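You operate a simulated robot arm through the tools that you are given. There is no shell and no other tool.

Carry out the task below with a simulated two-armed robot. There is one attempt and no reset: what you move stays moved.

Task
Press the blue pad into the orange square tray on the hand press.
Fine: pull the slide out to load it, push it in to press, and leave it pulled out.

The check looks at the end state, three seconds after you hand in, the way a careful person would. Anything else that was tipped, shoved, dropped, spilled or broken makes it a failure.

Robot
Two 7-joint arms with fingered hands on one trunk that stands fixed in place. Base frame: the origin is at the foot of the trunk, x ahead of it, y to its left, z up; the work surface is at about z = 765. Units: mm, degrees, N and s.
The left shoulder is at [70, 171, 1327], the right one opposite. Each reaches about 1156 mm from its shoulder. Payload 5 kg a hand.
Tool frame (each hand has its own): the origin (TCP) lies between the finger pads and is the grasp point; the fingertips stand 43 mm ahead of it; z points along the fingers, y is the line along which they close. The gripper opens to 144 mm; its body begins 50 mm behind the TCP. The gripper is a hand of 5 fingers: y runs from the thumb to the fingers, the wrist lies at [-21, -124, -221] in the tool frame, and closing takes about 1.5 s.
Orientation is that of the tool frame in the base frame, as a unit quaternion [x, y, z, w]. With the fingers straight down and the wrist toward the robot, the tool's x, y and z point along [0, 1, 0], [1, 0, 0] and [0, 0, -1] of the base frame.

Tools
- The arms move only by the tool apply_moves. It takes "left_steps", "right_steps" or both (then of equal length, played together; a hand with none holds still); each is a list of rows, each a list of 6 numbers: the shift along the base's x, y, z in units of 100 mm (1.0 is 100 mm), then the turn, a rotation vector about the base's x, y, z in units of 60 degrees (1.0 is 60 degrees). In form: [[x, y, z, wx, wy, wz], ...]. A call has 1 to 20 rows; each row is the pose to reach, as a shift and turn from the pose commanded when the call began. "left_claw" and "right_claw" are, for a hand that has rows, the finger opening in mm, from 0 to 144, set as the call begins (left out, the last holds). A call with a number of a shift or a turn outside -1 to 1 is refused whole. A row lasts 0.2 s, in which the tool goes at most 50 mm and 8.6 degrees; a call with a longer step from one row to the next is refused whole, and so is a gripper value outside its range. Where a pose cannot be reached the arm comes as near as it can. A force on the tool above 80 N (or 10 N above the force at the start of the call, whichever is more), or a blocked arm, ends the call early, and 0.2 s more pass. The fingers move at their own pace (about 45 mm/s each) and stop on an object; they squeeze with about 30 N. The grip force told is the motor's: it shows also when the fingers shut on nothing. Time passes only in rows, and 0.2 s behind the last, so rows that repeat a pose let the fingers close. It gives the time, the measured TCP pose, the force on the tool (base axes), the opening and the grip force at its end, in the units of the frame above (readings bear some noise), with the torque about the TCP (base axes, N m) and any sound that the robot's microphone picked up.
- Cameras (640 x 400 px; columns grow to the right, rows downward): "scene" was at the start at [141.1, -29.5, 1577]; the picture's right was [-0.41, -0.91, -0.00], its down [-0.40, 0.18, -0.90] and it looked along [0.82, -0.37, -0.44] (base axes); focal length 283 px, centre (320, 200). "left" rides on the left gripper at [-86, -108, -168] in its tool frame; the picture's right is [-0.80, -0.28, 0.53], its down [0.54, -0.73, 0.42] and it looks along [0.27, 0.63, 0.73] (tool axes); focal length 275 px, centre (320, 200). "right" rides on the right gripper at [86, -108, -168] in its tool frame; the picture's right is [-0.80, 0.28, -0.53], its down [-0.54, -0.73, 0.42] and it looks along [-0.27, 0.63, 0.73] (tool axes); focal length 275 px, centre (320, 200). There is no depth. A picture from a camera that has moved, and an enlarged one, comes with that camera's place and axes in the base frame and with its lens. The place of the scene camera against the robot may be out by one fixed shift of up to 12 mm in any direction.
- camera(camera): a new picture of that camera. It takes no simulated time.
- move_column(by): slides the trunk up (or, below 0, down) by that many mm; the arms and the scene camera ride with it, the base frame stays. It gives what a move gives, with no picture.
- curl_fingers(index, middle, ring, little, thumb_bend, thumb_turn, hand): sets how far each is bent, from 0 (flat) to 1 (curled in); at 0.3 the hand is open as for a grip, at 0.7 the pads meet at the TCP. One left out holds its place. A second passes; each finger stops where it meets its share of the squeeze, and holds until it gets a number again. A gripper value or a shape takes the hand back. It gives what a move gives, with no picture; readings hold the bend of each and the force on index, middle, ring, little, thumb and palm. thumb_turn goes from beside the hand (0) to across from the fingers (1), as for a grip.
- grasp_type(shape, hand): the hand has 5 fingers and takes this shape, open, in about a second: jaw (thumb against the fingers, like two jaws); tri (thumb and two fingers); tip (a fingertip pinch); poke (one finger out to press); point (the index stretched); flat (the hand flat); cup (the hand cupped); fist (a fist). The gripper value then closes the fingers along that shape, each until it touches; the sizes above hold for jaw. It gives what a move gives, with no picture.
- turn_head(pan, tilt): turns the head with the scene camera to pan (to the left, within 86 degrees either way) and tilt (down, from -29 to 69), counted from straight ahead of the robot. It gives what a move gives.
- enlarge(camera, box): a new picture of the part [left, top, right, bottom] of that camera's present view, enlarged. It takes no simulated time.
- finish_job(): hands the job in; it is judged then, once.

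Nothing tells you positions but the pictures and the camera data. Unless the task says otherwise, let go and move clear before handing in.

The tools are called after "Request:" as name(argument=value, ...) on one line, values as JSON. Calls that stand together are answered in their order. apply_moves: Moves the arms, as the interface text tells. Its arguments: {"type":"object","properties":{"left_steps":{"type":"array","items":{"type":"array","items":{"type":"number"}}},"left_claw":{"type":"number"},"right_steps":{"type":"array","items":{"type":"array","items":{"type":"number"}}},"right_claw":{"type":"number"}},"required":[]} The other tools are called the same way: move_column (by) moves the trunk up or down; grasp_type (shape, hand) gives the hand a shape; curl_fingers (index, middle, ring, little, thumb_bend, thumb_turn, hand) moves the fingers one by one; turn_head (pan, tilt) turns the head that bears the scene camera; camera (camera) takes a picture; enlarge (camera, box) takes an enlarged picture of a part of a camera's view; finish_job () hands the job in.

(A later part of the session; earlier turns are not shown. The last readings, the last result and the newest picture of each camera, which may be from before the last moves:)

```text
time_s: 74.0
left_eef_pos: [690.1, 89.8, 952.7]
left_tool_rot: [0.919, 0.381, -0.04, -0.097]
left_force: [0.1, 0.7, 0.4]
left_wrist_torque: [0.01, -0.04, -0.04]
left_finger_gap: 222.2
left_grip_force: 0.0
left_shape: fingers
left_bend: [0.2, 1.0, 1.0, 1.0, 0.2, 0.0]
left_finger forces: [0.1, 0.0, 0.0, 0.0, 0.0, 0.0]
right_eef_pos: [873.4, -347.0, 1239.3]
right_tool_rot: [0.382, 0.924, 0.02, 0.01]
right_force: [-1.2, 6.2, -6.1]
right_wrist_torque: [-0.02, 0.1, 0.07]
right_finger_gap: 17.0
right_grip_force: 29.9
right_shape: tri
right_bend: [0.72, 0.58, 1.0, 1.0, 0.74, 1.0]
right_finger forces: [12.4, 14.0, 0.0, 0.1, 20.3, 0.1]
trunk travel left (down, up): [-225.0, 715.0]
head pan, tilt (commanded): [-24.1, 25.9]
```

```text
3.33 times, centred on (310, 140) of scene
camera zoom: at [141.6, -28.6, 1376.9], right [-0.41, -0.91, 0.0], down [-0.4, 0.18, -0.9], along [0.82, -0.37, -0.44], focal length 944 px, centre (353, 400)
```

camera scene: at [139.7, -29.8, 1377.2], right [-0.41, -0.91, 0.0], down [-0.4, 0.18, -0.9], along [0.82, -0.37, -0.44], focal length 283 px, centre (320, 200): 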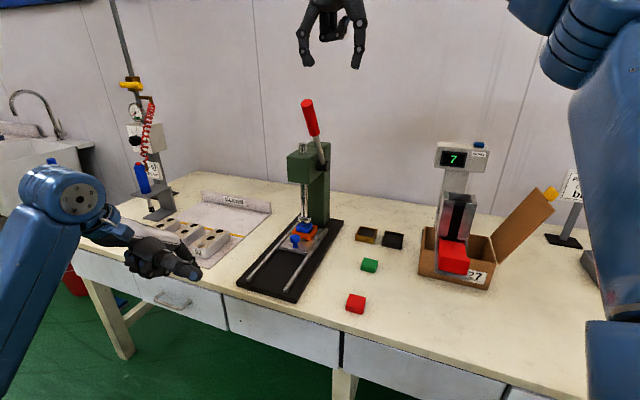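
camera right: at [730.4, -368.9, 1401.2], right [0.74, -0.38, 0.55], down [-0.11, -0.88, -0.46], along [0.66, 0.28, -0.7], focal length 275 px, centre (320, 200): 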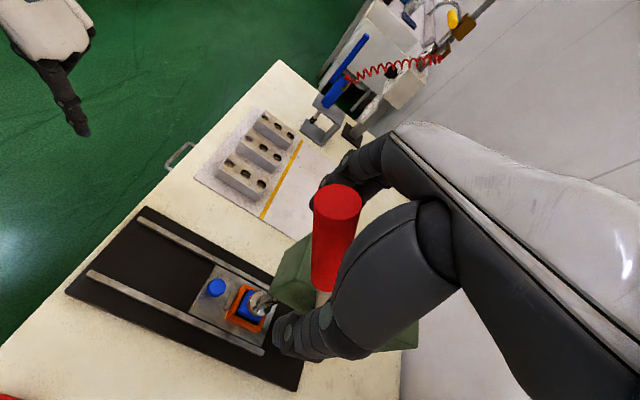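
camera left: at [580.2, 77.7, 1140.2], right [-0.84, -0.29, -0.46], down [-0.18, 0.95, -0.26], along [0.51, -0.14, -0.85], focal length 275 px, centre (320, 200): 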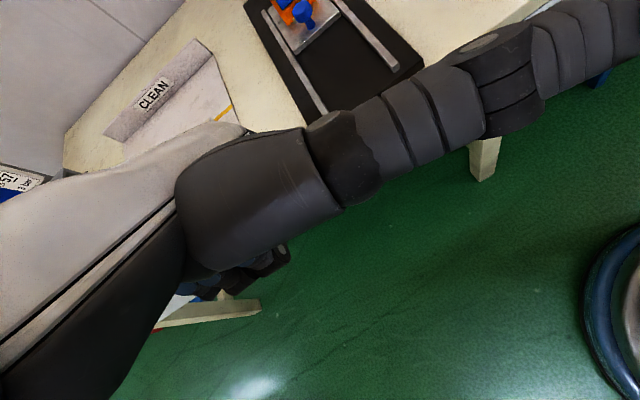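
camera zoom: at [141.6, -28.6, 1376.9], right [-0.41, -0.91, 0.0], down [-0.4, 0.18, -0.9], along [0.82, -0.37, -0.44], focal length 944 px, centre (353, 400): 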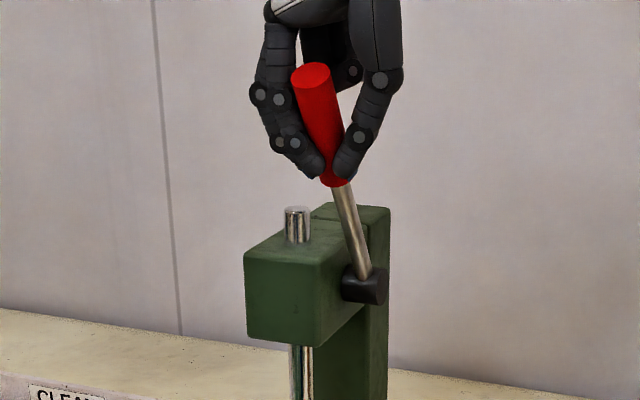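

The fingertips closed on the near part of the handle (gap only 17 mm). I'll open, shift about 20 mm inward so the finger pads straddle the handle axis, and close again.

Request:
apply_moves(right_steps=[[0, 0, 0, 0, 0, 0], [0, 0, 0, 0, 0, 0], [0, 0, 0, 0, 0, 0], [0, 0, 0, 0, 0, 0], [0, 0, 0, 0, 0, 0], [0.07, -0.07, 0, 0, 0, 0], [0.14, -0.14, 0, 0, 0, 0], [0.14, -0.14, 0, 0, 0, 0]], right_claw=90)

Request:
enlarge(camera="scene", box=[270, 80, 350, 200])

Request:
apply_moves(right_steps=[[0, 0, 0, 0, 0, 0], [0, 0, 0, 0, 0, 0], [0, 0, 0, 0, 0, 0], [0, 0, 0, 0, 0, 0], [0, 0, 0, 0, 0, 0], [0, 0, 0, 0, 0, 0], [0, 0, 0, 0, 0, 0], [0, 0, 0, 0, 0, 0]], right_claw=15)

Request:
enlarge(camera="scene", box=[270, 80, 350, 200])

Request:
enlarge(camera="right", box=[240, 130, 400, 350])

```text
time_s: 75.8
left_eef_pos: [691.7, 88.9, 952.6]
left_tool_rot: [0.919, 0.381, -0.039, -0.097]
left_force: [0.4, 0.0, 0.1]
left_wrist_torque: [-0.03, -0.02, 0.0]
left_finger_gap: 222.4
left_grip_force: 0.0
left_shape: fingers
left_bend: [0.2, 1.0, 1.0, 1.0, 0.2, 0.0]
left_finger forces: [0.0, 0.0, 0.1, 0.0, 0.0, 0.0]
right_eef_pos: [888.4, -362.9, 1239.9]
right_tool_rot: [0.383, 0.924, 0.021, 0.011]
right_force: [-0.7, 0.8, 0.3]
right_wrist_torque: [-0.04, -0.01, 0.01]
right_finger_gap: 89.8
right_grip_force: 0.1
right_shape: tri
right_bend: [0.73, 0.4, 0.99, 0.99, 0.64, 1.0]
right_finger forces: [0.0, 0.1, 0.0, 0.0, 0.0, 0.0]
trunk travel left (down, up): [-225.0, 715.0]
head pan, tilt (commanded): [-24.1, 25.9]
```

```text
3.33 times, centred on (310, 140) of scene
camera zoom: at [140.9, -29.2, 1377.0], right [-0.41, -0.91, 0.0], down [-0.4, 0.18, -0.9], along [0.82, -0.37, -0.44], focal length 944 px, centre (353, 400)
```

zoom: 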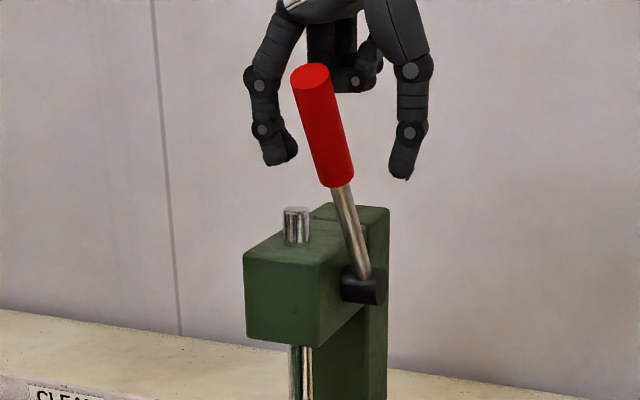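

```text
time_s: 77.6
left_eef_pos: [692.1, 89.2, 952.9]
left_tool_rot: [0.919, 0.381, -0.041, -0.097]
left_force: [0.1, 0.5, 0.3]
left_wrist_torque: [-0.01, -0.02, -0.04]
left_finger_gap: 222.6
left_grip_force: 0.1
left_shape: fingers
left_bend: [0.2, 1.0, 1.0, 1.0, 0.2, 0.0]
left_finger forces: [0.0, 0.0, 0.1, 0.1, 0.0, 0.0]
right_eef_pos: [888.8, -361.6, 1240.5]
right_tool_rot: [0.383, 0.924, 0.02, 0.01]
right_force: [5.2, 4.1, 0.6]
right_wrist_torque: [0.21, -0.28, -0.03]
right_finger_gap: 23.4
right_grip_force: 30.0
right_shape: tri
right_bend: [0.73, 0.6, 1.0, 1.0, 0.74, 1.0]
right_finger forces: [15.7, 14.7, 0.0, 0.1, 24.6, 0.0]
trunk travel left (down, up): [-225.0, 715.0]
head pan, tilt (commanded): [-24.1, 25.9]
```

```text
3.33 times, centred on (310, 140) of scene
camera zoom: at [141.7, -28.6, 1377.0], right [-0.41, -0.91, 0.0], down [-0.4, 0.18, -0.9], along [0.82, -0.37, -0.44], focal length 944 px, centre (353, 400)
```

zoom: 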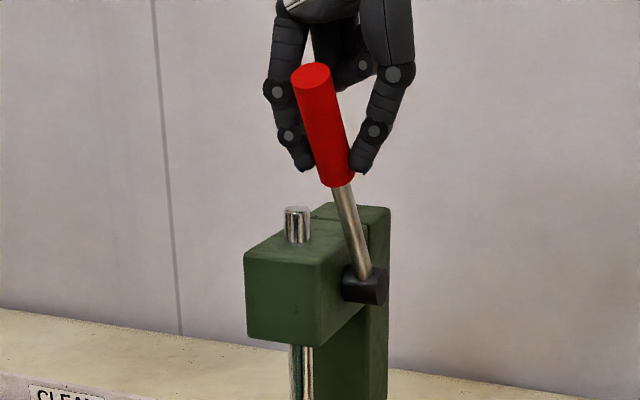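

```text
1.82 times, centred on (320, 240) of right
camera zoom: at [745.1, -383.7, 1402.1], right [0.74, -0.38, 0.55], down [-0.11, -0.88, -0.46], along [0.66, 0.28, -0.7], focal length 500 px, centre (320, 127)
```

zoom: 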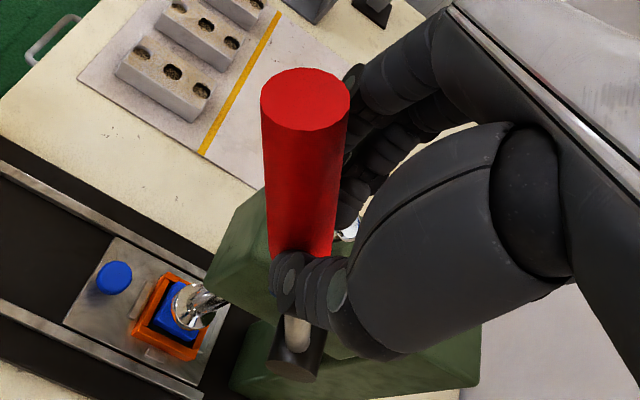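

The fingers now hold the handle from slightly behind, which suits pulling outward and down. I'll pull along the lever's arc, 10° first, watching forces.

Request:
apply_moves(right_steps=[[-0.04, 0.04, -0.033, 0, 0, 0], [-0.081, 0.081, -0.069, 0, 0, 0], [-0.12, 0.12, -0.108, 0, 0, 0], [-0.158, 0.158, -0.148, 0, 0, 0], [-0.158, 0.158, -0.148, 0, 0, 0]])

Request:
enlarge(camera="scene", box=[260, 80, 350, 250])

Request:
enlarge(camera="right", box=[200, 130, 400, 350])

```text
time_s: 78.8
left_eef_pos: [692.2, 89.6, 952.7]
left_tool_rot: [0.919, 0.381, -0.041, -0.098]
left_force: [0.3, -0.1, -0.2]
left_wrist_torque: [-0.01, 0.0, 0.01]
left_finger_gap: 222.4
left_grip_force: 0.1
left_shape: fingers
left_bend: [0.2, 1.0, 1.0, 1.0, 0.2, 0.0]
left_finger forces: [0.0, 0.0, 0.0, 0.0, 0.0, 0.0]
right_eef_pos: [872.3, -346.9, 1225.5]
right_tool_rot: [0.384, 0.923, 0.021, 0.01]
right_force: [11.7, 1.1, 1.3]
right_wrist_torque: [-0.2, -0.77, -0.17]
right_finger_gap: 23.6
right_grip_force: 30.1
right_shape: tri
right_bend: [0.73, 0.59, 1.0, 1.0, 0.74, 1.0]
right_finger forces: [16.1, 21.9, 0.1, 0.1, 25.1, 0.1]
trunk travel left (down, up): [-225.0, 715.0]
head pan, tilt (commanded): [-24.1, 25.9]
```

```text
2.35 times, centred on (305, 165) of scene
camera zoom: at [142.5, -29.2, 1376.8], right [-0.41, -0.91, 0.0], down [-0.4, 0.18, -0.9], along [0.82, -0.37, -0.44], focal length 666 px, centre (355, 282)
```

zoom: 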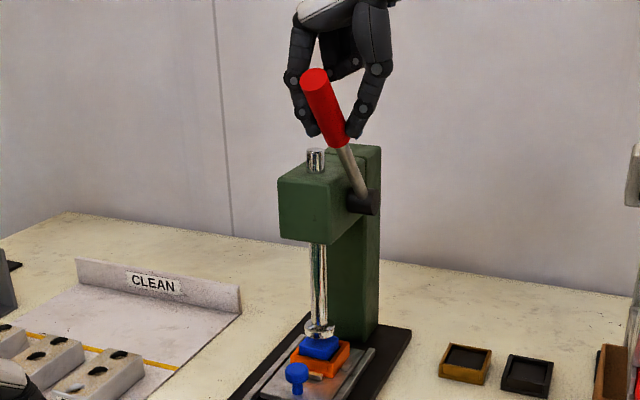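

```text
1.82 times, centred on (300, 240) of right
camera zoom: at [729.8, -368.5, 1386.8], right [0.74, -0.38, 0.55], down [-0.12, -0.88, -0.46], along [0.66, 0.28, -0.7], focal length 500 px, centre (356, 127)
```

zoom: 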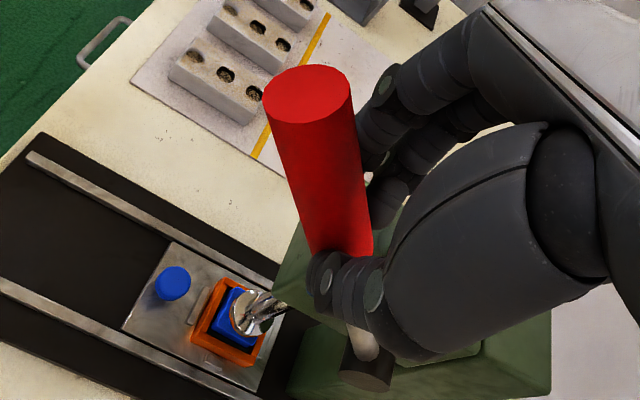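

The lever is turning with about 8 N of resistance. Continuing along the arc.

Request:
apply_moves(right_steps=[[-0.036, 0.036, -0.043, 0, 0, 0], [-0.071, 0.071, -0.089, 0, 0, 0], [-0.105, 0.105, -0.137, 0, 0, 0], [-0.137, 0.137, -0.186, 0, 0, 0], [-0.168, 0.168, -0.238, 0, 0, 0], [-0.197, 0.197, -0.29, 0, 0, 0], [-0.197, 0.197, -0.29, 0, 0, 0]])

Request:
enlarge(camera="scene", box=[260, 80, 350, 250])

Request:
enlarge(camera="right", box=[200, 130, 400, 350])

```text
time_s: 80.4
left_eef_pos: [692.1, 88.3, 952.4]
left_tool_rot: [0.919, 0.38, -0.042, -0.097]
left_force: [0.3, -0.1, 0.9]
left_wrist_torque: [-0.02, -0.02, 0.01]
left_finger_gap: 222.4
left_grip_force: 0.0
left_shape: fingers
left_bend: [0.2, 1.0, 1.0, 1.0, 0.2, 0.0]
left_finger forces: [0.0, 0.0, 0.0, 0.0, 0.0, 0.0]
right_eef_pos: [854.2, -327.7, 1195.3]
right_tool_rot: [0.383, 0.923, 0.021, 0.01]
right_force: [15.0, -3.3, 0.0]
right_wrist_torque: [-0.53, -1.12, -0.27]
right_finger_gap: 24.2
right_grip_force: 29.8
right_shape: tri
right_bend: [0.73, 0.58, 1.0, 1.0, 0.74, 1.0]
right_finger forces: [16.3, 30.0, 0.0, 0.0, 25.9, 0.1]
trunk travel left (down, up): [-225.0, 715.0]
head pan, tilt (commanded): [-24.1, 25.9]
```

```text
2.35 times, centred on (305, 165) of scene
camera zoom: at [143.3, -29.8, 1376.7], right [-0.41, -0.91, 0.0], down [-0.4, 0.18, -0.9], along [0.82, -0.37, -0.44], focal length 666 px, centre (355, 282)
```

zoom: 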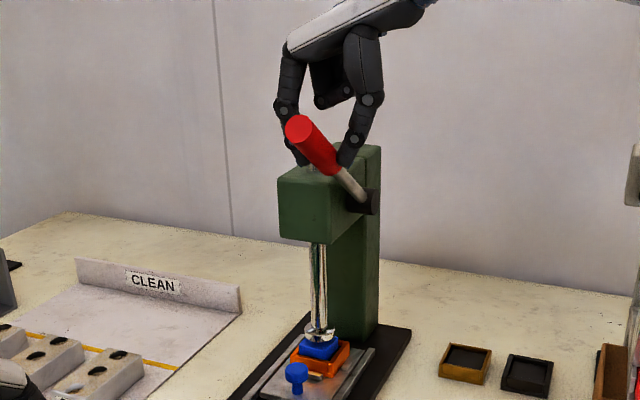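

```text
1.82 times, centred on (300, 240) of right
camera zoom: at [710.2, -348.8, 1357.8], right [0.74, -0.38, 0.55], down [-0.12, -0.88, -0.46], along [0.66, 0.28, -0.7], focal length 500 px, centre (356, 127)
```

zoom: 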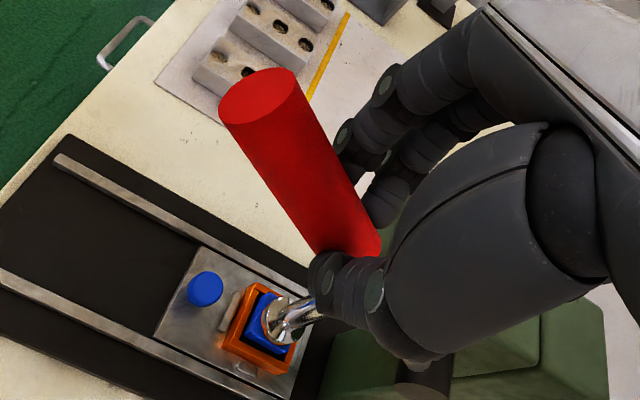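

Now at about 35° elevation and the ram is coming down onto the pad. I'll continue in smaller steps.

Request:
apply_moves(right_steps=[[-0.027, 0.027, -0.056, 0, 0, 0], [-0.053, 0.053, -0.112, 0, 0, 0], [-0.077, 0.077, -0.17, 0, 0, 0], [-0.099, 0.099, -0.23, 0, 0, 0], [-0.099, 0.099, -0.23, 0, 0, 0]])

Request:
enlarge(camera="scene", box=[260, 80, 350, 250])

Request:
enlarge(camera="scene", box=[280, 200, 330, 260])

Request:
enlarge(camera="right", box=[200, 130, 400, 350])

```text
time_s: 81.6
left_eef_pos: [692.2, 90.6, 952.1]
left_tool_rot: [0.919, 0.381, -0.041, -0.097]
left_force: [1.2, -0.2, 0.6]
left_wrist_torque: [0.01, 0.01, 0.0]
left_finger_gap: 222.5
left_grip_force: 0.0
left_shape: fingers
left_bend: [0.2, 1.0, 1.0, 1.0, 0.2, 0.0]
left_finger forces: [0.0, 0.0, 0.0, 0.0, 0.0, 0.1]
right_eef_pos: [842.0, -316.5, 1173.6]
right_tool_rot: [0.383, 0.924, 0.022, 0.01]
right_force: [17.1, -0.3, 4.7]
right_wrist_torque: [-0.45, -1.24, -0.19]
right_finger_gap: 25.0
right_grip_force: 30.0
right_shape: tri
right_bend: [0.72, 0.58, 1.0, 1.0, 0.74, 1.0]
right_finger forces: [16.1, 32.8, 0.0, 0.0, 25.8, 0.0]
trunk travel left (down, up): [-225.0, 715.0]
head pan, tilt (commanded): [-24.1, 25.9]
```

```text
2.35 times, centred on (305, 165) of scene
camera zoom: at [142.8, -29.2, 1376.8], right [-0.41, -0.91, 0.0], down [-0.4, 0.18, -0.9], along [0.82, -0.37, -0.44], focal length 666 px, centre (355, 282)
```

zoom: 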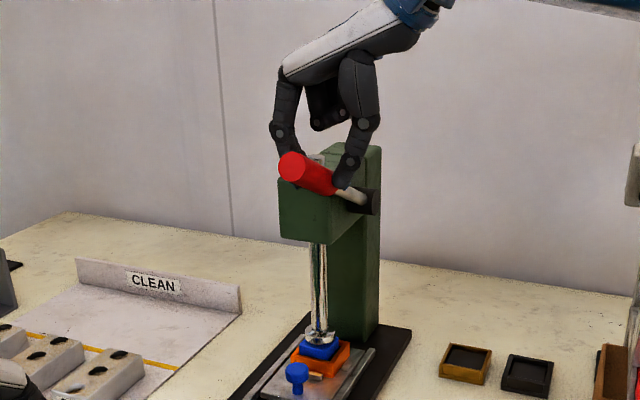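

```text
6.67 times, centred on (305, 230) of scene
camera zoom: at [142.8, -29.2, 1376.8], right [-0.41, -0.91, 0.0], down [-0.4, 0.18, -0.9], along [0.82, -0.37, -0.44], focal length 1888 px, centre (420, 0)
```

zoom: 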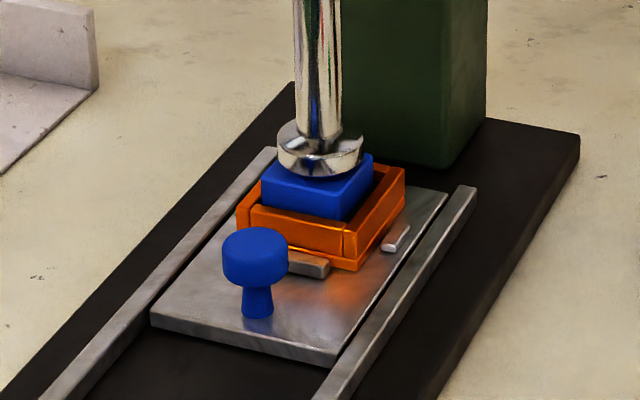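

```text
1.82 times, centred on (300, 240) of right
camera zoom: at [700.1, -338.8, 1335.3], right [0.74, -0.38, 0.55], down [-0.11, -0.88, -0.46], along [0.66, 0.28, -0.7], focal length 500 px, centre (356, 127)
```

zoom: 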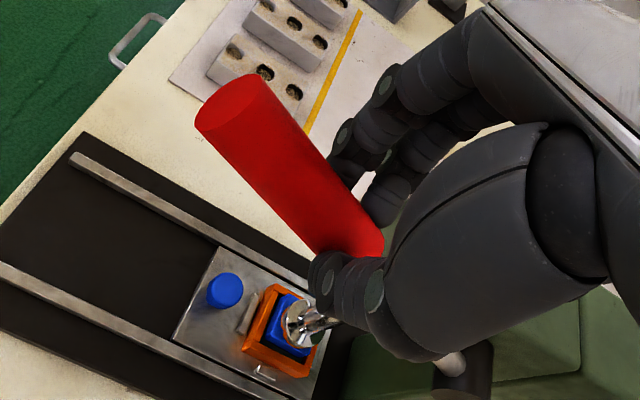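

The ram flange is just reaching the pad. I'll keep going in small increments and watch for slip.

Request:
apply_moves(right_steps=[[-0.02, 0.02, -0.06, 0, 0, 0], [-0.038, 0.038, -0.123, 0, 0, 0], [-0.055, 0.055, -0.187, 0, 0, 0], [-0.069, 0.069, -0.25, 0, 0, 0], [-0.069, 0.069, -0.25, 0, 0, 0]])

Request:
enlarge(camera="scene", box=[260, 80, 350, 250])

Request:
enlarge(camera="scene", box=[280, 200, 330, 260])

Request:
enlarge(camera="right", box=[200, 130, 400, 350])

```text
time_s: 82.8
left_eef_pos: [692.4, 90.1, 953.1]
left_tool_rot: [0.919, 0.381, -0.041, -0.096]
left_force: [0.1, 0.6, -0.1]
left_wrist_torque: [-0.02, -0.03, 0.0]
left_finger_gap: 222.2
left_grip_force: 0.0
left_shape: fingers
left_bend: [0.2, 1.0, 1.0, 1.0, 0.2, 0.0]
left_finger forces: [0.0, 0.0, 0.1, 0.0, 0.1, 0.0]
right_eef_pos: [835.5, -309.4, 1148.8]
right_tool_rot: [0.382, 0.924, 0.021, 0.011]
right_force: [16.0, 3.4, 6.8]
right_wrist_torque: [-0.31, -1.33, -0.12]
right_finger_gap: 25.3
right_grip_force: 29.6
right_shape: tri
right_bend: [0.72, 0.58, 1.0, 1.0, 0.74, 1.0]
right_finger forces: [15.6, 35.2, 0.0, 0.1, 24.4, 0.0]
trunk travel left (down, up): [-225.0, 715.0]
head pan, tilt (commanded): [-24.1, 25.9]
```

```text
2.35 times, centred on (305, 165) of scene
camera zoom: at [142.5, -28.4, 1376.9], right [-0.41, -0.91, 0.0], down [-0.4, 0.18, -0.9], along [0.82, -0.37, -0.44], focal length 666 px, centre (355, 282)
```

zoom: 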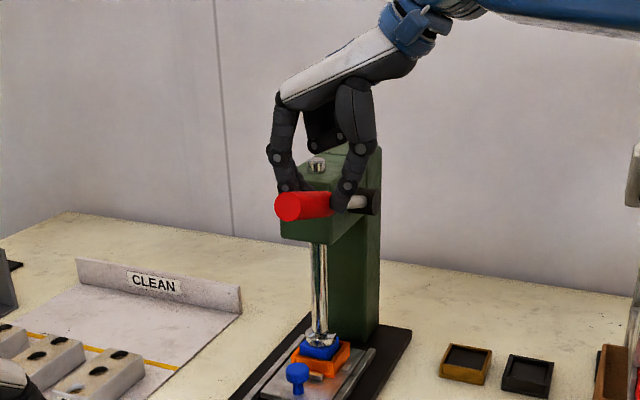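

```text
6.67 times, centred on (305, 230) of scene
camera zoom: at [142.5, -28.4, 1376.9], right [-0.41, -0.91, 0.0], down [-0.4, 0.18, -0.9], along [0.82, -0.37, -0.44], focal length 1888 px, centre (420, 0)
```

zoom: 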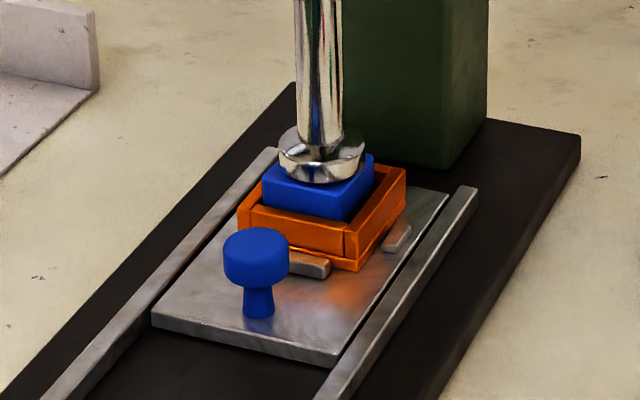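

```text
1.82 times, centred on (300, 240) of right
camera zoom: at [692.6, -331.2, 1310.2], right [0.74, -0.38, 0.55], down [-0.11, -0.88, -0.46], along [0.66, 0.28, -0.7], focal length 500 px, centre (356, 127)
```

zoom: 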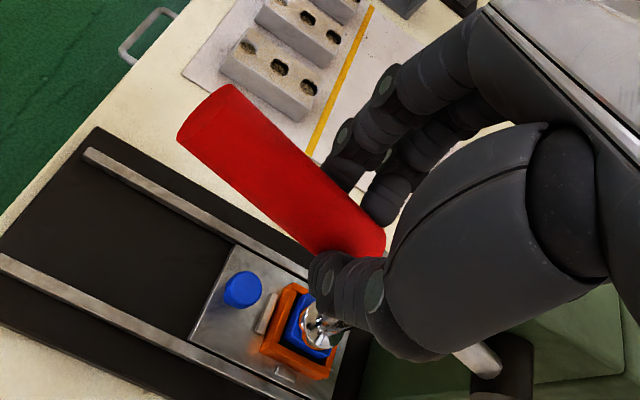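

The lever is at about 16-20° elevation and the ram flange is about at the pad top. I'll keep pressing down along the arc.

Request:
apply_moves(right_steps=[[-0.005, 0.018, -0.065, 0, 0, 0], [-0.009, 0.036, -0.13, 0, 0, 0], [-0.017, 0.043, -0.197, 0, 0, 0], [-0.023, 0.051, -0.263, 0, 0, 0], [-0.023, 0.051, -0.263, 0, 0, 0]])

Request:
enlarge(camera="scene", box=[260, 80, 350, 250])

Request:
enlarge(camera="scene", box=[280, 200, 330, 260])

Request:
enlarge(camera="right", box=[200, 130, 400, 350])

```text
time_s: 84.0
left_eef_pos: [691.9, 89.2, 954.3]
left_tool_rot: [0.919, 0.38, -0.04, -0.096]
left_force: [-0.1, 0.2, 0.8]
left_wrist_torque: [0.01, -0.03, 0.02]
left_finger_gap: 222.2
left_grip_force: 0.1
left_shape: fingers
left_bend: [0.2, 1.0, 1.0, 1.0, 0.2, 0.0]
left_finger forces: [0.1, 0.1, 0.0, 0.1, 0.0, 0.1]
right_eef_pos: [831.9, -304.0, 1124.5]
right_tool_rot: [0.383, 0.923, 0.022, 0.01]
right_force: [11.9, 1.7, 15.6]
right_wrist_torque: [-0.39, -1.23, -0.08]
right_finger_gap: 25.6
right_grip_force: 29.9
right_shape: tri
right_bend: [0.72, 0.57, 1.0, 1.0, 0.74, 1.0]
right_finger forces: [12.8, 36.0, 0.0, 0.0, 29.2, 0.0]
trunk travel left (down, up): [-225.0, 715.0]
head pan, tilt (commanded): [-24.1, 25.9]
```

```text
2.35 times, centred on (305, 165) of scene
camera zoom: at [140.6, -28.5, 1377.1], right [-0.41, -0.91, 0.0], down [-0.4, 0.18, -0.9], along [0.82, -0.37, -0.44], focal length 666 px, centre (355, 282)
```

zoom: 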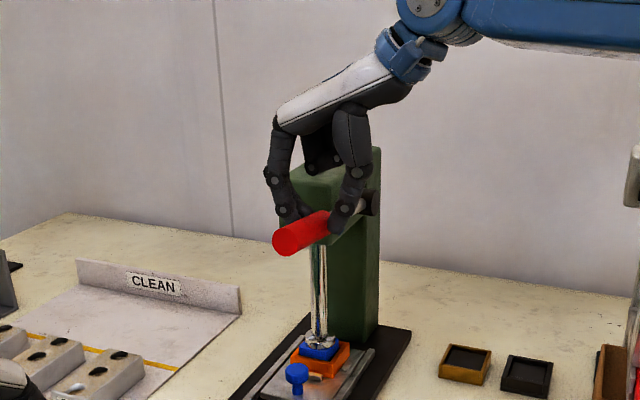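

```text
6.67 times, centred on (305, 230) of scene
camera zoom: at [140.6, -28.5, 1377.1], right [-0.41, -0.91, 0.0], down [-0.4, 0.18, -0.9], along [0.82, -0.37, -0.44], focal length 1888 px, centre (420, 0)
```

zoom: 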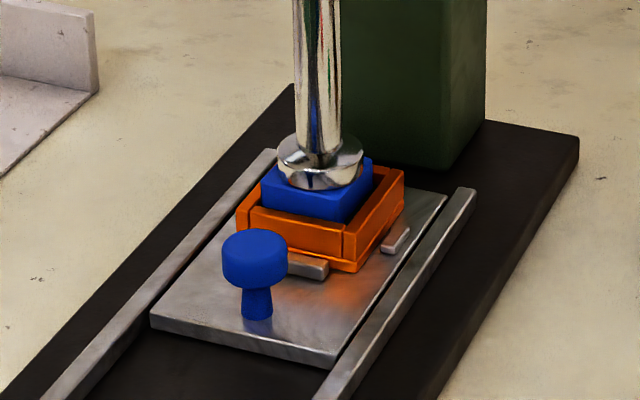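

```text
1.82 times, centred on (300, 240) of right
camera zoom: at [688.5, -326.2, 1285.9], right [0.74, -0.38, 0.55], down [-0.11, -0.88, -0.46], along [0.66, 0.28, -0.7], focal length 500 px, centre (356, 127)
```

zoom: 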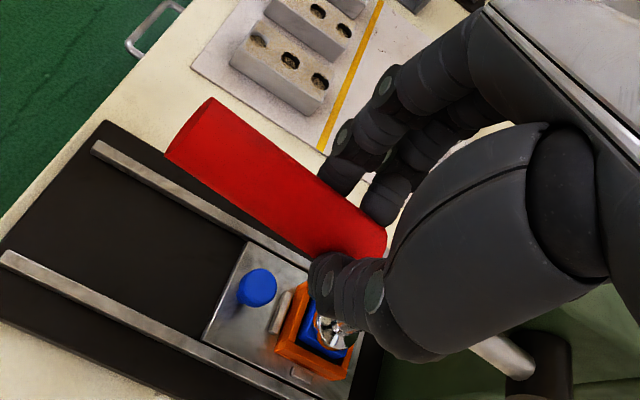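

Vertical force has risen to 15.6 N as the ram contacts the pad. I'll continue pressing.

Request:
apply_moves(right_steps=[[-0.003, 0.003, -0.067, 0, 0, 0], [-0.006, 0.006, -0.134, 0, 0, 0], [-0.006, 0.006, -0.2, 0, 0, 0], [-0.004, 0.004, -0.268, 0, 0, 0], [-0.004, 0.004, -0.268, 0, 0, 0]])

Request:
enlarge(camera="scene", box=[260, 80, 350, 250])

Request:
enlarge(camera="scene", box=[280, 200, 330, 260])

Request:
enlarge(camera="right", box=[200, 130, 400, 350])

```text
time_s: 85.2
left_eef_pos: [689.3, 91.9, 953.6]
left_tool_rot: [0.918, 0.382, -0.04, -0.096]
left_force: [0.3, 1.3, -0.7]
left_wrist_torque: [0.03, 0.01, 0.04]
left_finger_gap: 222.2
left_grip_force: 0.1
left_shape: fingers
left_bend: [0.2, 1.0, 1.0, 1.0, 0.2, 0.0]
left_finger forces: [0.0, 0.1, 0.0, 0.0, 0.0, 0.1]
right_eef_pos: [831.3, -302.3, 1097.1]
right_tool_rot: [0.383, 0.923, 0.021, 0.012]
right_force: [3.0, 6.2, 17.0]
right_wrist_torque: [-0.14, -0.9, 0.09]
right_finger_gap: 25.4
right_grip_force: 29.8
right_shape: tri
right_bend: [0.73, 0.58, 1.0, 1.0, 0.74, 1.0]
right_finger forces: [10.7, 32.3, 0.0, 0.1, 28.8, 0.1]
trunk travel left (down, up): [-225.0, 715.0]
head pan, tilt (commanded): [-24.1, 25.9]
```

```text
2.35 times, centred on (305, 165) of scene
camera zoom: at [139.4, -27.7, 1377.2], right [-0.41, -0.91, 0.0], down [-0.4, 0.18, -0.9], along [0.82, -0.37, -0.44], focal length 666 px, centre (355, 282)
```

zoom: 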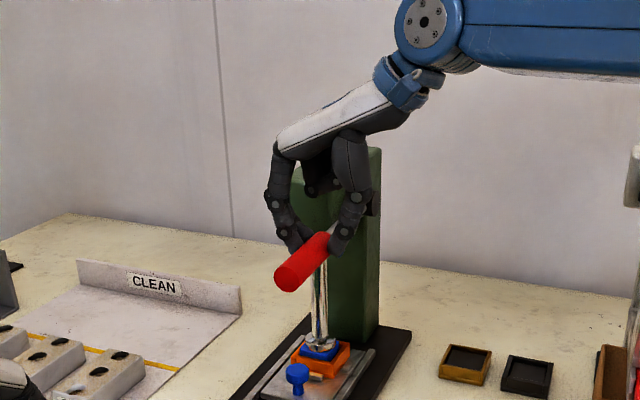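

```text
6.67 times, centred on (305, 230) of scene
camera zoom: at [139.4, -27.7, 1377.2], right [-0.41, -0.91, 0.0], down [-0.4, 0.18, -0.9], along [0.82, -0.37, -0.44], focal length 1888 px, centre (420, 0)
```

zoom: 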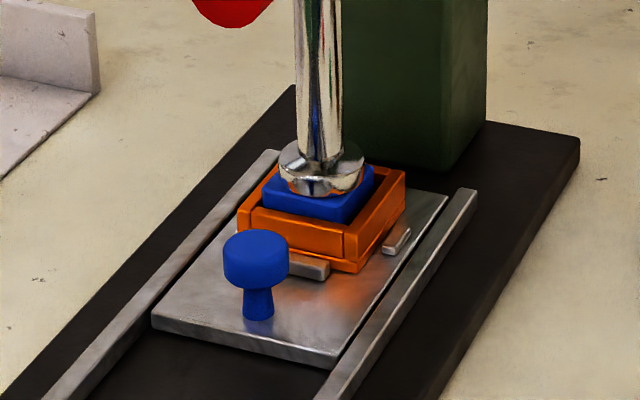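

```text
1.82 times, centred on (300, 240) of right
camera zoom: at [688.1, -324.3, 1258.4], right [0.74, -0.38, 0.55], down [-0.11, -0.88, -0.45], along [0.66, 0.28, -0.7], focal length 500 px, centre (356, 127)
```

zoom: 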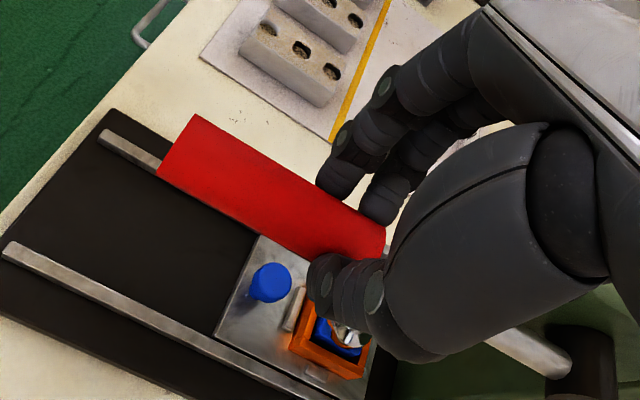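

The pad is visibly going down into the tray (about 17 N at the handle). Continuing to press.

Request:
apply_moves(right_steps=[[0.005, -0.005, -0.067, 0, 0, 0], [0.011, -0.011, -0.134, 0, 0, 0], [0.02, -0.02, -0.2, 0, 0, 0], [0.029, -0.029, -0.266, 0, 0, 0], [0.029, -0.029, -0.266, 0, 0, 0]])

Request:
enlarge(camera="scene", box=[260, 80, 350, 250])

Request:
enlarge(camera="scene", box=[280, 200, 330, 260])

Request:
enlarge(camera="right", box=[200, 130, 400, 350])

```text
time_s: 86.4
left_eef_pos: [688.5, 92.5, 956.2]
left_tool_rot: [0.918, 0.382, -0.04, -0.095]
left_force: [0.6, -1.0, -0.4]
left_wrist_torque: [0.0, 0.01, -0.01]
left_finger_gap: 222.5
left_grip_force: 0.0
left_shape: fingers
left_bend: [0.2, 1.0, 1.0, 1.0, 0.2, 0.0]
left_finger forces: [0.0, 0.1, 0.1, 0.0, 0.0, 0.1]
right_eef_pos: [833.8, -303.7, 1075.7]
right_tool_rot: [0.382, 0.924, 0.021, 0.013]
right_force: [-3.6, 15.7, 27.7]
right_wrist_torque: [0.2, -0.8, 0.32]
right_finger_gap: 25.4
right_grip_force: 30.1
right_shape: tri
right_bend: [0.73, 0.57, 1.0, 1.0, 0.74, 1.0]
right_finger forces: [10.7, 36.4, 0.0, 0.0, 30.1, 0.1]
trunk travel left (down, up): [-225.0, 715.0]
head pan, tilt (commanded): [-24.1, 25.9]
```

```text
2.35 times, centred on (305, 165) of scene
camera zoom: at [137.4, -26.0, 1377.6], right [-0.41, -0.91, 0.0], down [-0.4, 0.18, -0.9], along [0.82, -0.37, -0.43], focal length 666 px, centre (355, 282)
```

zoom: 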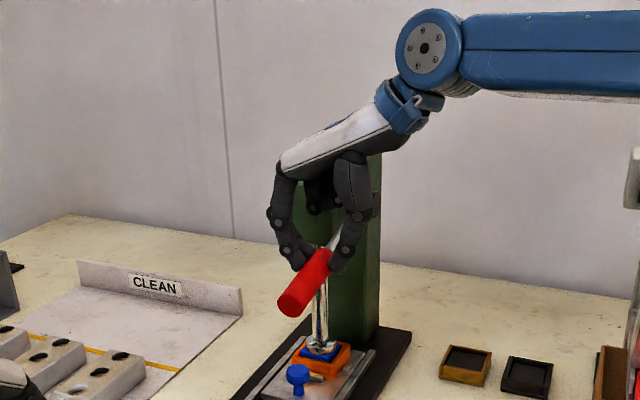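

```text
6.67 times, centred on (305, 230) of scene
camera zoom: at [137.4, -26.0, 1377.6], right [-0.41, -0.91, 0.0], down [-0.4, 0.18, -0.9], along [0.82, -0.37, -0.43], focal length 1888 px, centre (420, 0)
```

zoom: 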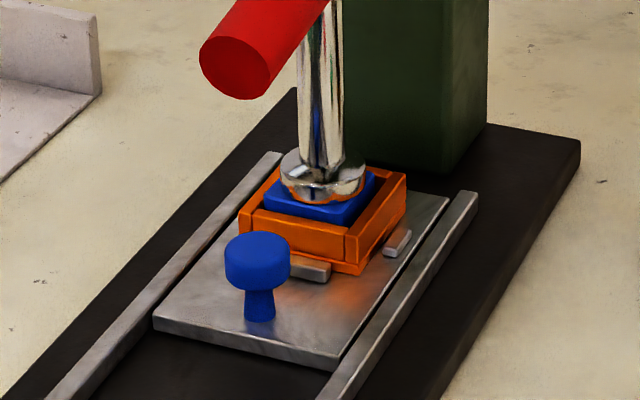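

```text
1.82 times, centred on (300, 240) of right
camera zoom: at [689.1, -326.0, 1235.4], right [0.74, -0.38, 0.55], down [-0.11, -0.88, -0.46], along [0.66, 0.28, -0.7], focal length 500 px, centre (356, 127)
```

zoom: 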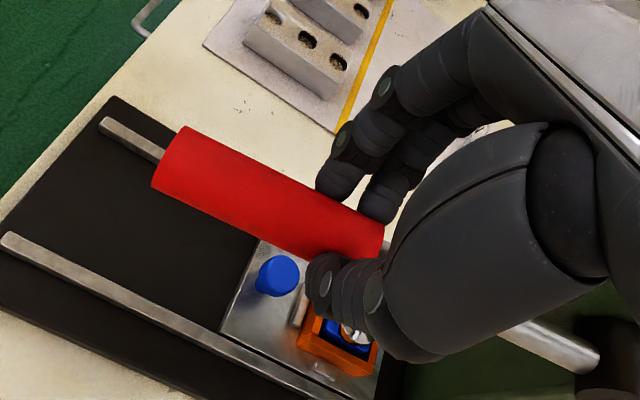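

The pad top is now close to the rim, with 28 N at the handle. I'll correct a little outward and press further to find the bottom.

Request:
apply_moves(right_steps=[[-0.014, 0.014, -0.03, 0, 0, 0], [-0.028, 0.028, -0.06, 0, 0, 0], [-0.028, 0.028, -0.12, 0, 0, 0], [-0.028, 0.028, -0.18, 0, 0, 0], [-0.028, 0.028, -0.18, 0, 0, 0]])

Request:
enlarge(camera="scene", box=[280, 200, 330, 260])

Request:
enlarge(camera="scene", box=[260, 80, 350, 250])

Request:
enlarge(camera="right", box=[200, 130, 400, 350])

```text
time_s: 87.6
left_eef_pos: [687.0, 89.4, 956.0]
left_tool_rot: [0.919, 0.381, -0.038, -0.096]
left_force: [-0.2, 0.4, 0.4]
left_wrist_torque: [0.0, 0.04, 0.01]
left_finger_gap: 222.5
left_grip_force: 0.0
left_shape: fingers
left_bend: [0.2, 1.0, 1.0, 1.0, 0.2, 0.0]
left_finger forces: [0.0, 0.0, 0.0, 0.0, 0.0, 0.0]
right_eef_pos: [831.1, -303.2, 1065.3]
right_tool_rot: [0.384, 0.923, 0.027, 0.02]
right_force: [17.5, -10.0, 66.4]
right_wrist_torque: [-0.75, -1.51, -0.3]
right_finger_gap: 28.8
right_grip_force: 30.0
right_shape: tri
right_bend: [0.73, 0.57, 1.0, 1.0, 0.74, 1.0]
right_finger forces: [15.1, 38.9, 0.0, 0.1, 42.9, 0.0]
trunk travel left (down, up): [-225.0, 715.0]
head pan, tilt (commanded): [-24.1, 25.9]
```

```text
6.67 times, centred on (305, 230) of scene
camera zoom: at [135.9, -28.2, 1377.9], right [-0.41, -0.91, 0.0], down [-0.39, 0.18, -0.9], along [0.82, -0.37, -0.43], focal length 1888 px, centre (420, 0)
```

zoom: 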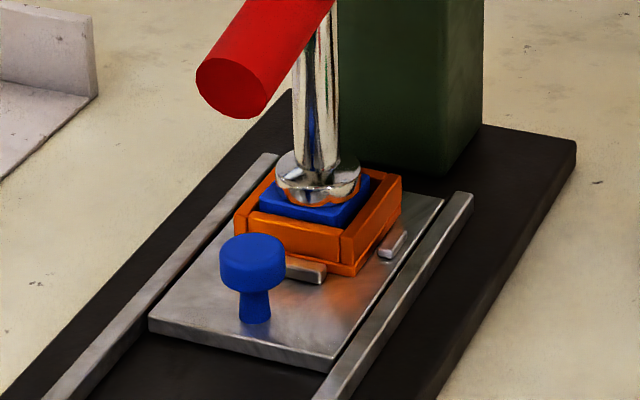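

```text
2.35 times, centred on (305, 165) of scene
camera zoom: at [135.9, -28.2, 1377.9], right [-0.41, -0.91, 0.0], down [-0.39, 0.18, -0.9], along [0.82, -0.37, -0.43], focal length 666 px, centre (355, 282)
```

zoom: 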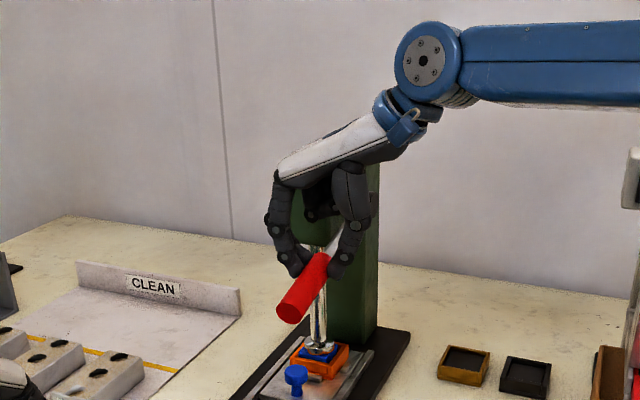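

```text
1.82 times, centred on (300, 240) of right
camera zoom: at [684.8, -325.1, 1224.5], right [0.73, -0.38, 0.56], down [-0.11, -0.88, -0.46], along [0.67, 0.28, -0.68], focal length 500 px, centre (356, 127)
```

zoom: 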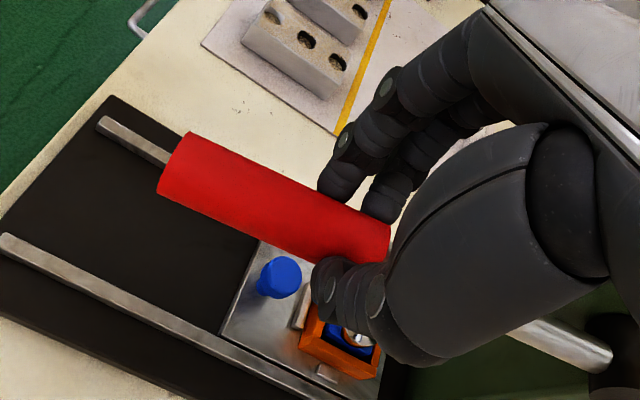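

The handle force jumped to 66 N with almost no further motion, so the pad has bottomed. I'll hold the pressure briefly.

Request:
apply_moves(right_steps=[[0, 0, -0.015, 0, 0, 0], [0, 0, -0.015, 0, 0, 0], [0, 0, -0.015, 0, 0, 0], [0, 0, -0.015, 0, 0, 0]])

Request:
enlarge(camera="scene", box=[290, 215, 320, 250])

Request:
enlarge(camera="right", box=[280, 220, 360, 320])

```text
time_s: 88.6
left_eef_pos: [687.4, 90.0, 956.2]
left_tool_rot: [0.919, 0.381, -0.037, -0.095]
left_force: [0.0, 0.5, 0.1]
left_wrist_torque: [-0.01, 0.03, -0.02]
left_finger_gap: 222.3
left_grip_force: 0.0
left_shape: fingers
left_bend: [0.2, 1.0, 1.0, 1.0, 0.2, 0.0]
left_finger forces: [0.0, 0.1, 0.0, 0.0, 0.1, 0.1]
right_eef_pos: [831.1, -302.5, 1065.5]
right_tool_rot: [0.384, 0.923, 0.029, 0.02]
right_force: [15.1, -14.9, 69.7]
right_wrist_torque: [-0.97, -1.32, -0.41]
right_finger_gap: 29.6
right_grip_force: 29.9
right_shape: tri
right_bend: [0.73, 0.57, 1.0, 1.0, 0.74, 1.0]
right_finger forces: [14.7, 36.1, 0.1, 0.1, 45.5, 0.1]
trunk travel left (down, up): [-225.0, 715.0]
head pan, tilt (commanded): [-24.1, 25.9]
```

```text
11.43 times, centred on (305, 232) of scene
camera zoom: at [135.1, -28.3, 1377.8], right [-0.41, -0.91, 0.0], down [-0.39, 0.18, -0.9], along [0.82, -0.37, -0.43], focal length 3236 px, centre (491, -171)
```

zoom: 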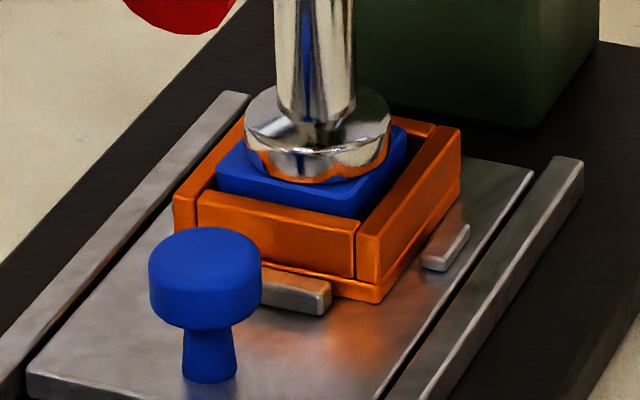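

```text
4.00 times, centred on (320, 270) of right
camera zoom: at [684.8, -324.8, 1223.5], right [0.73, -0.38, 0.56], down [-0.11, -0.88, -0.46], along [0.67, 0.28, -0.68], focal length 1101 px, centre (320, -80)
```

zoom: 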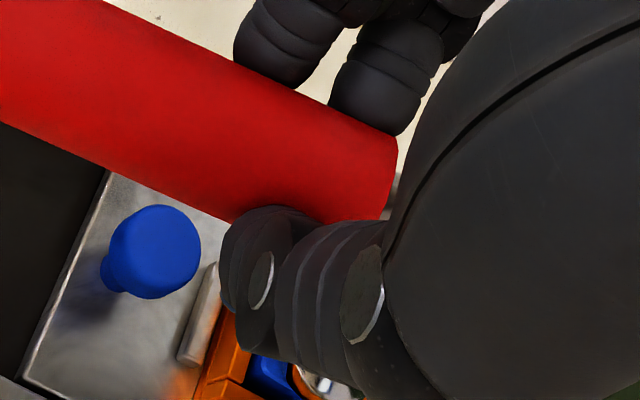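

The press has been held at about 70 N with no further travel. Now I'll raise the lever back along the same arc.

Request:
apply_moves(right_steps=[[0.028, -0.028, 0.1, 0, 0, 0], [0.028, -0.028, 0.195, 0, 0, 0], [0.013, -0.013, 0.33, 0, 0, 0], [-0.001, 0.001, 0.461, 0, 0, 0], [0.001, -0.001, 0.6, 0, 0, 0], [0.003, -0.003, 0.729, 0, 0, 0], [0.015, -0.028, 0.86, 0, 0, 0], [0.026, -0.054, 0.992, 0, 0, 0], [0.026, -0.054, 0.992, 0, 0, 0]])

Request:
enlarge(camera="scene", box=[260, 80, 350, 250])

Request:
enlarge(camera="scene", box=[290, 205, 325, 250])

Request:
enlarge(camera="right", box=[200, 130, 400, 350])

```text
time_s: 90.6
left_eef_pos: [692.3, 89.6, 953.0]
left_tool_rot: [0.919, 0.38, -0.042, -0.096]
left_force: [-0.7, 0.8, 1.1]
left_wrist_torque: [-0.01, 0.0, 0.02]
left_finger_gap: 222.4
left_grip_force: 0.0
left_shape: fingers
left_bend: [0.2, 1.0, 1.0, 1.0, 0.2, 0.0]
left_finger forces: [0.1, 0.1, 0.0, 0.1, 0.0, 0.1]
right_eef_pos: [836.0, -307.1, 1148.0]
right_tool_rot: [0.383, 0.923, 0.021, 0.011]
right_force: [10.0, 4.0, 1.0]
right_wrist_torque: [0.55, -0.24, -0.13]
right_finger_gap: 22.3
right_grip_force: 30.6
right_shape: tri
right_bend: [0.73, 0.6, 1.0, 1.0, 0.74, 1.0]
right_finger forces: [21.6, 9.5, 0.0, 0.0, 18.5, 0.1]
trunk travel left (down, up): [-225.0, 715.0]
head pan, tilt (commanded): [-24.1, 25.9]
```

```text
2.35 times, centred on (305, 165) of scene
camera zoom: at [142.3, -28.9, 1376.9], right [-0.41, -0.91, 0.0], down [-0.4, 0.18, -0.9], along [0.82, -0.37, -0.44], focal length 666 px, centre (355, 282)
```

zoom: 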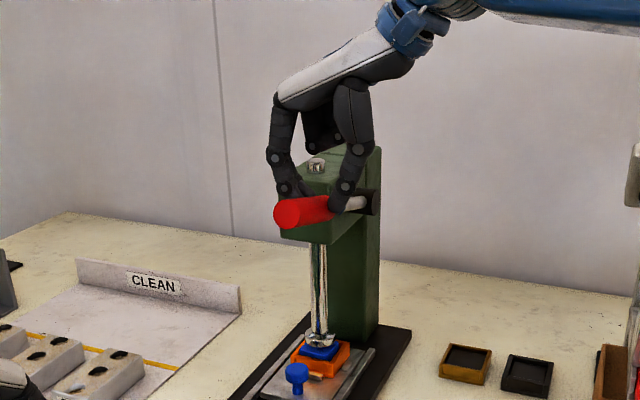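

```text
8.89 times, centred on (308, 228) of scene
camera zoom: at [142.3, -28.9, 1376.9], right [-0.41, -0.91, 0.0], down [-0.4, 0.18, -0.9], along [0.82, -0.37, -0.44], focal length 2517 px, centre (431, -44)
```

zoom: 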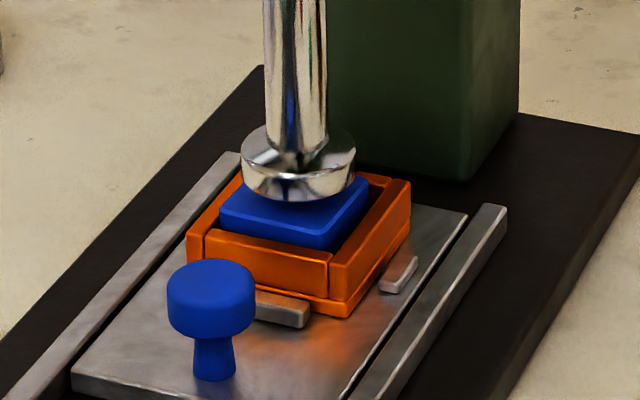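

```text
1.82 times, centred on (300, 240) of right
camera zoom: at [693.4, -329.5, 1309.8], right [0.74, -0.38, 0.55], down [-0.11, -0.88, -0.46], along [0.66, 0.28, -0.7], focal length 500 px, centre (356, 127)
```

zoom: 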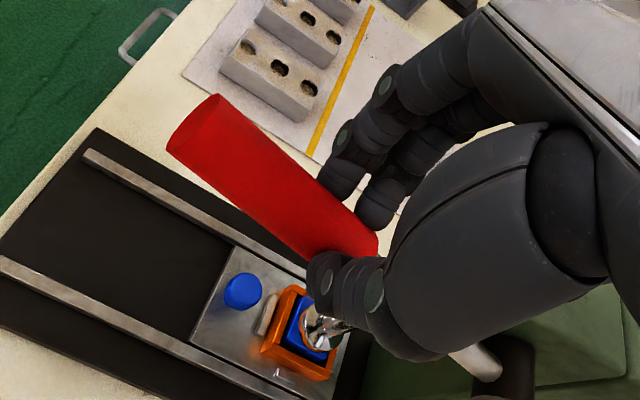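

The lever follows the hand back up, the ram has lifted, and the pad stays pressed. I'll return the lever fully up.

Request:
apply_moves(right_steps=[[0.014, -0.014, 0.063, 0, 0, 0], [0.031, -0.031, 0.127, 0, 0, 0], [0.049, -0.049, 0.19, 0, 0, 0], [0.069, -0.069, 0.25, 0, 0, 0], [0.091, -0.091, 0.31, 0, 0, 0], [0.115, -0.115, 0.368, 0, 0, 0], [0.141, -0.141, 0.424, 0, 0, 0], [0.168, -0.168, 0.48, 0, 0, 0], [0.197, -0.197, 0.532, 0, 0, 0], [0.228, -0.228, 0.584, 0, 0, 0], [0.26, -0.26, 0.633, 0, 0, 0], [0.294, -0.294, 0.681, 0, 0, 0], [0.329, -0.329, 0.727, 0, 0, 0], [0.365, -0.365, 0.77, 0, 0, 0], [0.403, -0.403, 0.81, 0, 0, 0], [0.442, -0.442, 0.849, 0, 0, 0], [0.483, -0.483, 0.885, 0, 0, 0], [0.523, -0.523, 0.918, 0, 0, 0], [0.523, -0.523, 0.918, 0, 0, 0]])

Request:
enlarge(camera="scene", box=[260, 80, 350, 250])

Request:
enlarge(camera="right", box=[200, 130, 400, 350])

```text
time_s: 94.6
left_eef_pos: [689.4, 90.7, 954.4]
left_tool_rot: [0.919, 0.38, -0.039, -0.096]
left_force: [0.4, -0.2, 0.5]
left_wrist_torque: [0.0, -0.02, 0.03]
left_finger_gap: 222.4
left_grip_force: 0.1
left_shape: fingers
left_bend: [0.2, 1.0, 1.0, 1.0, 0.2, 0.0]
left_finger forces: [0.1, 0.1, 0.0, 0.0, 0.0, 0.0]
right_eef_pos: [885.3, -360.6, 1241.6]
right_tool_rot: [0.382, 0.924, 0.022, 0.012]
right_force: [-1.2, 5.2, 13.4]
right_wrist_torque: [0.43, 0.08, -0.05]
right_finger_gap: 20.2
right_grip_force: 30.0
right_shape: tri
right_bend: [0.73, 0.74, 1.0, 1.0, 0.78, 1.0]
right_finger forces: [15.6, 0.0, 0.1, 0.1, 13.0, 0.0]
trunk travel left (down, up): [-225.0, 715.0]
head pan, tilt (commanded): [-24.1, 25.9]
```

```text
2.35 times, centred on (305, 165) of scene
camera zoom: at [139.6, -27.9, 1377.3], right [-0.41, -0.91, 0.0], down [-0.4, 0.18, -0.9], along [0.82, -0.37, -0.44], focal length 666 px, centre (355, 282)
```

zoom: 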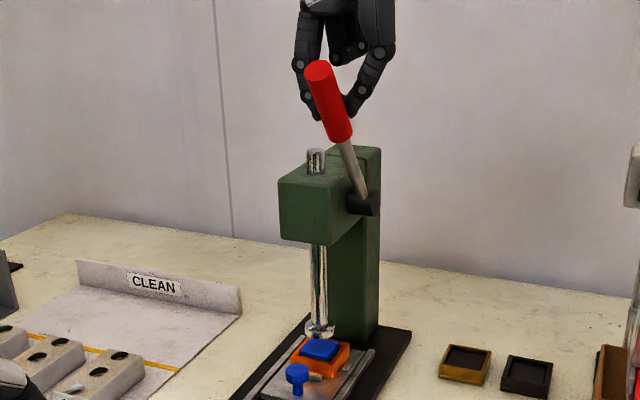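

```text
1.82 times, centred on (300, 240) of right
camera zoom: at [742.3, -382.0, 1404.0], right [0.74, -0.38, 0.55], down [-0.11, -0.88, -0.46], along [0.66, 0.28, -0.7], focal length 500 px, centre (356, 127)
```

zoom: 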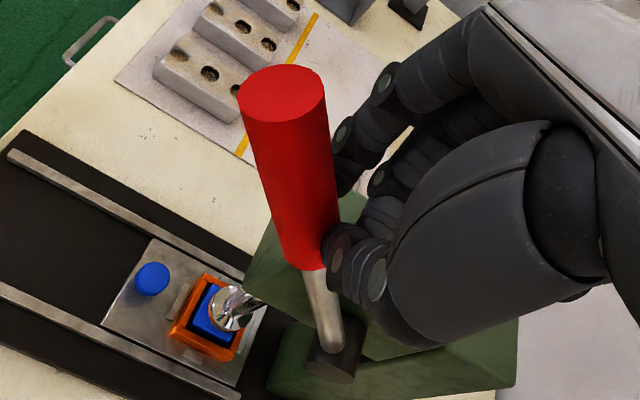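

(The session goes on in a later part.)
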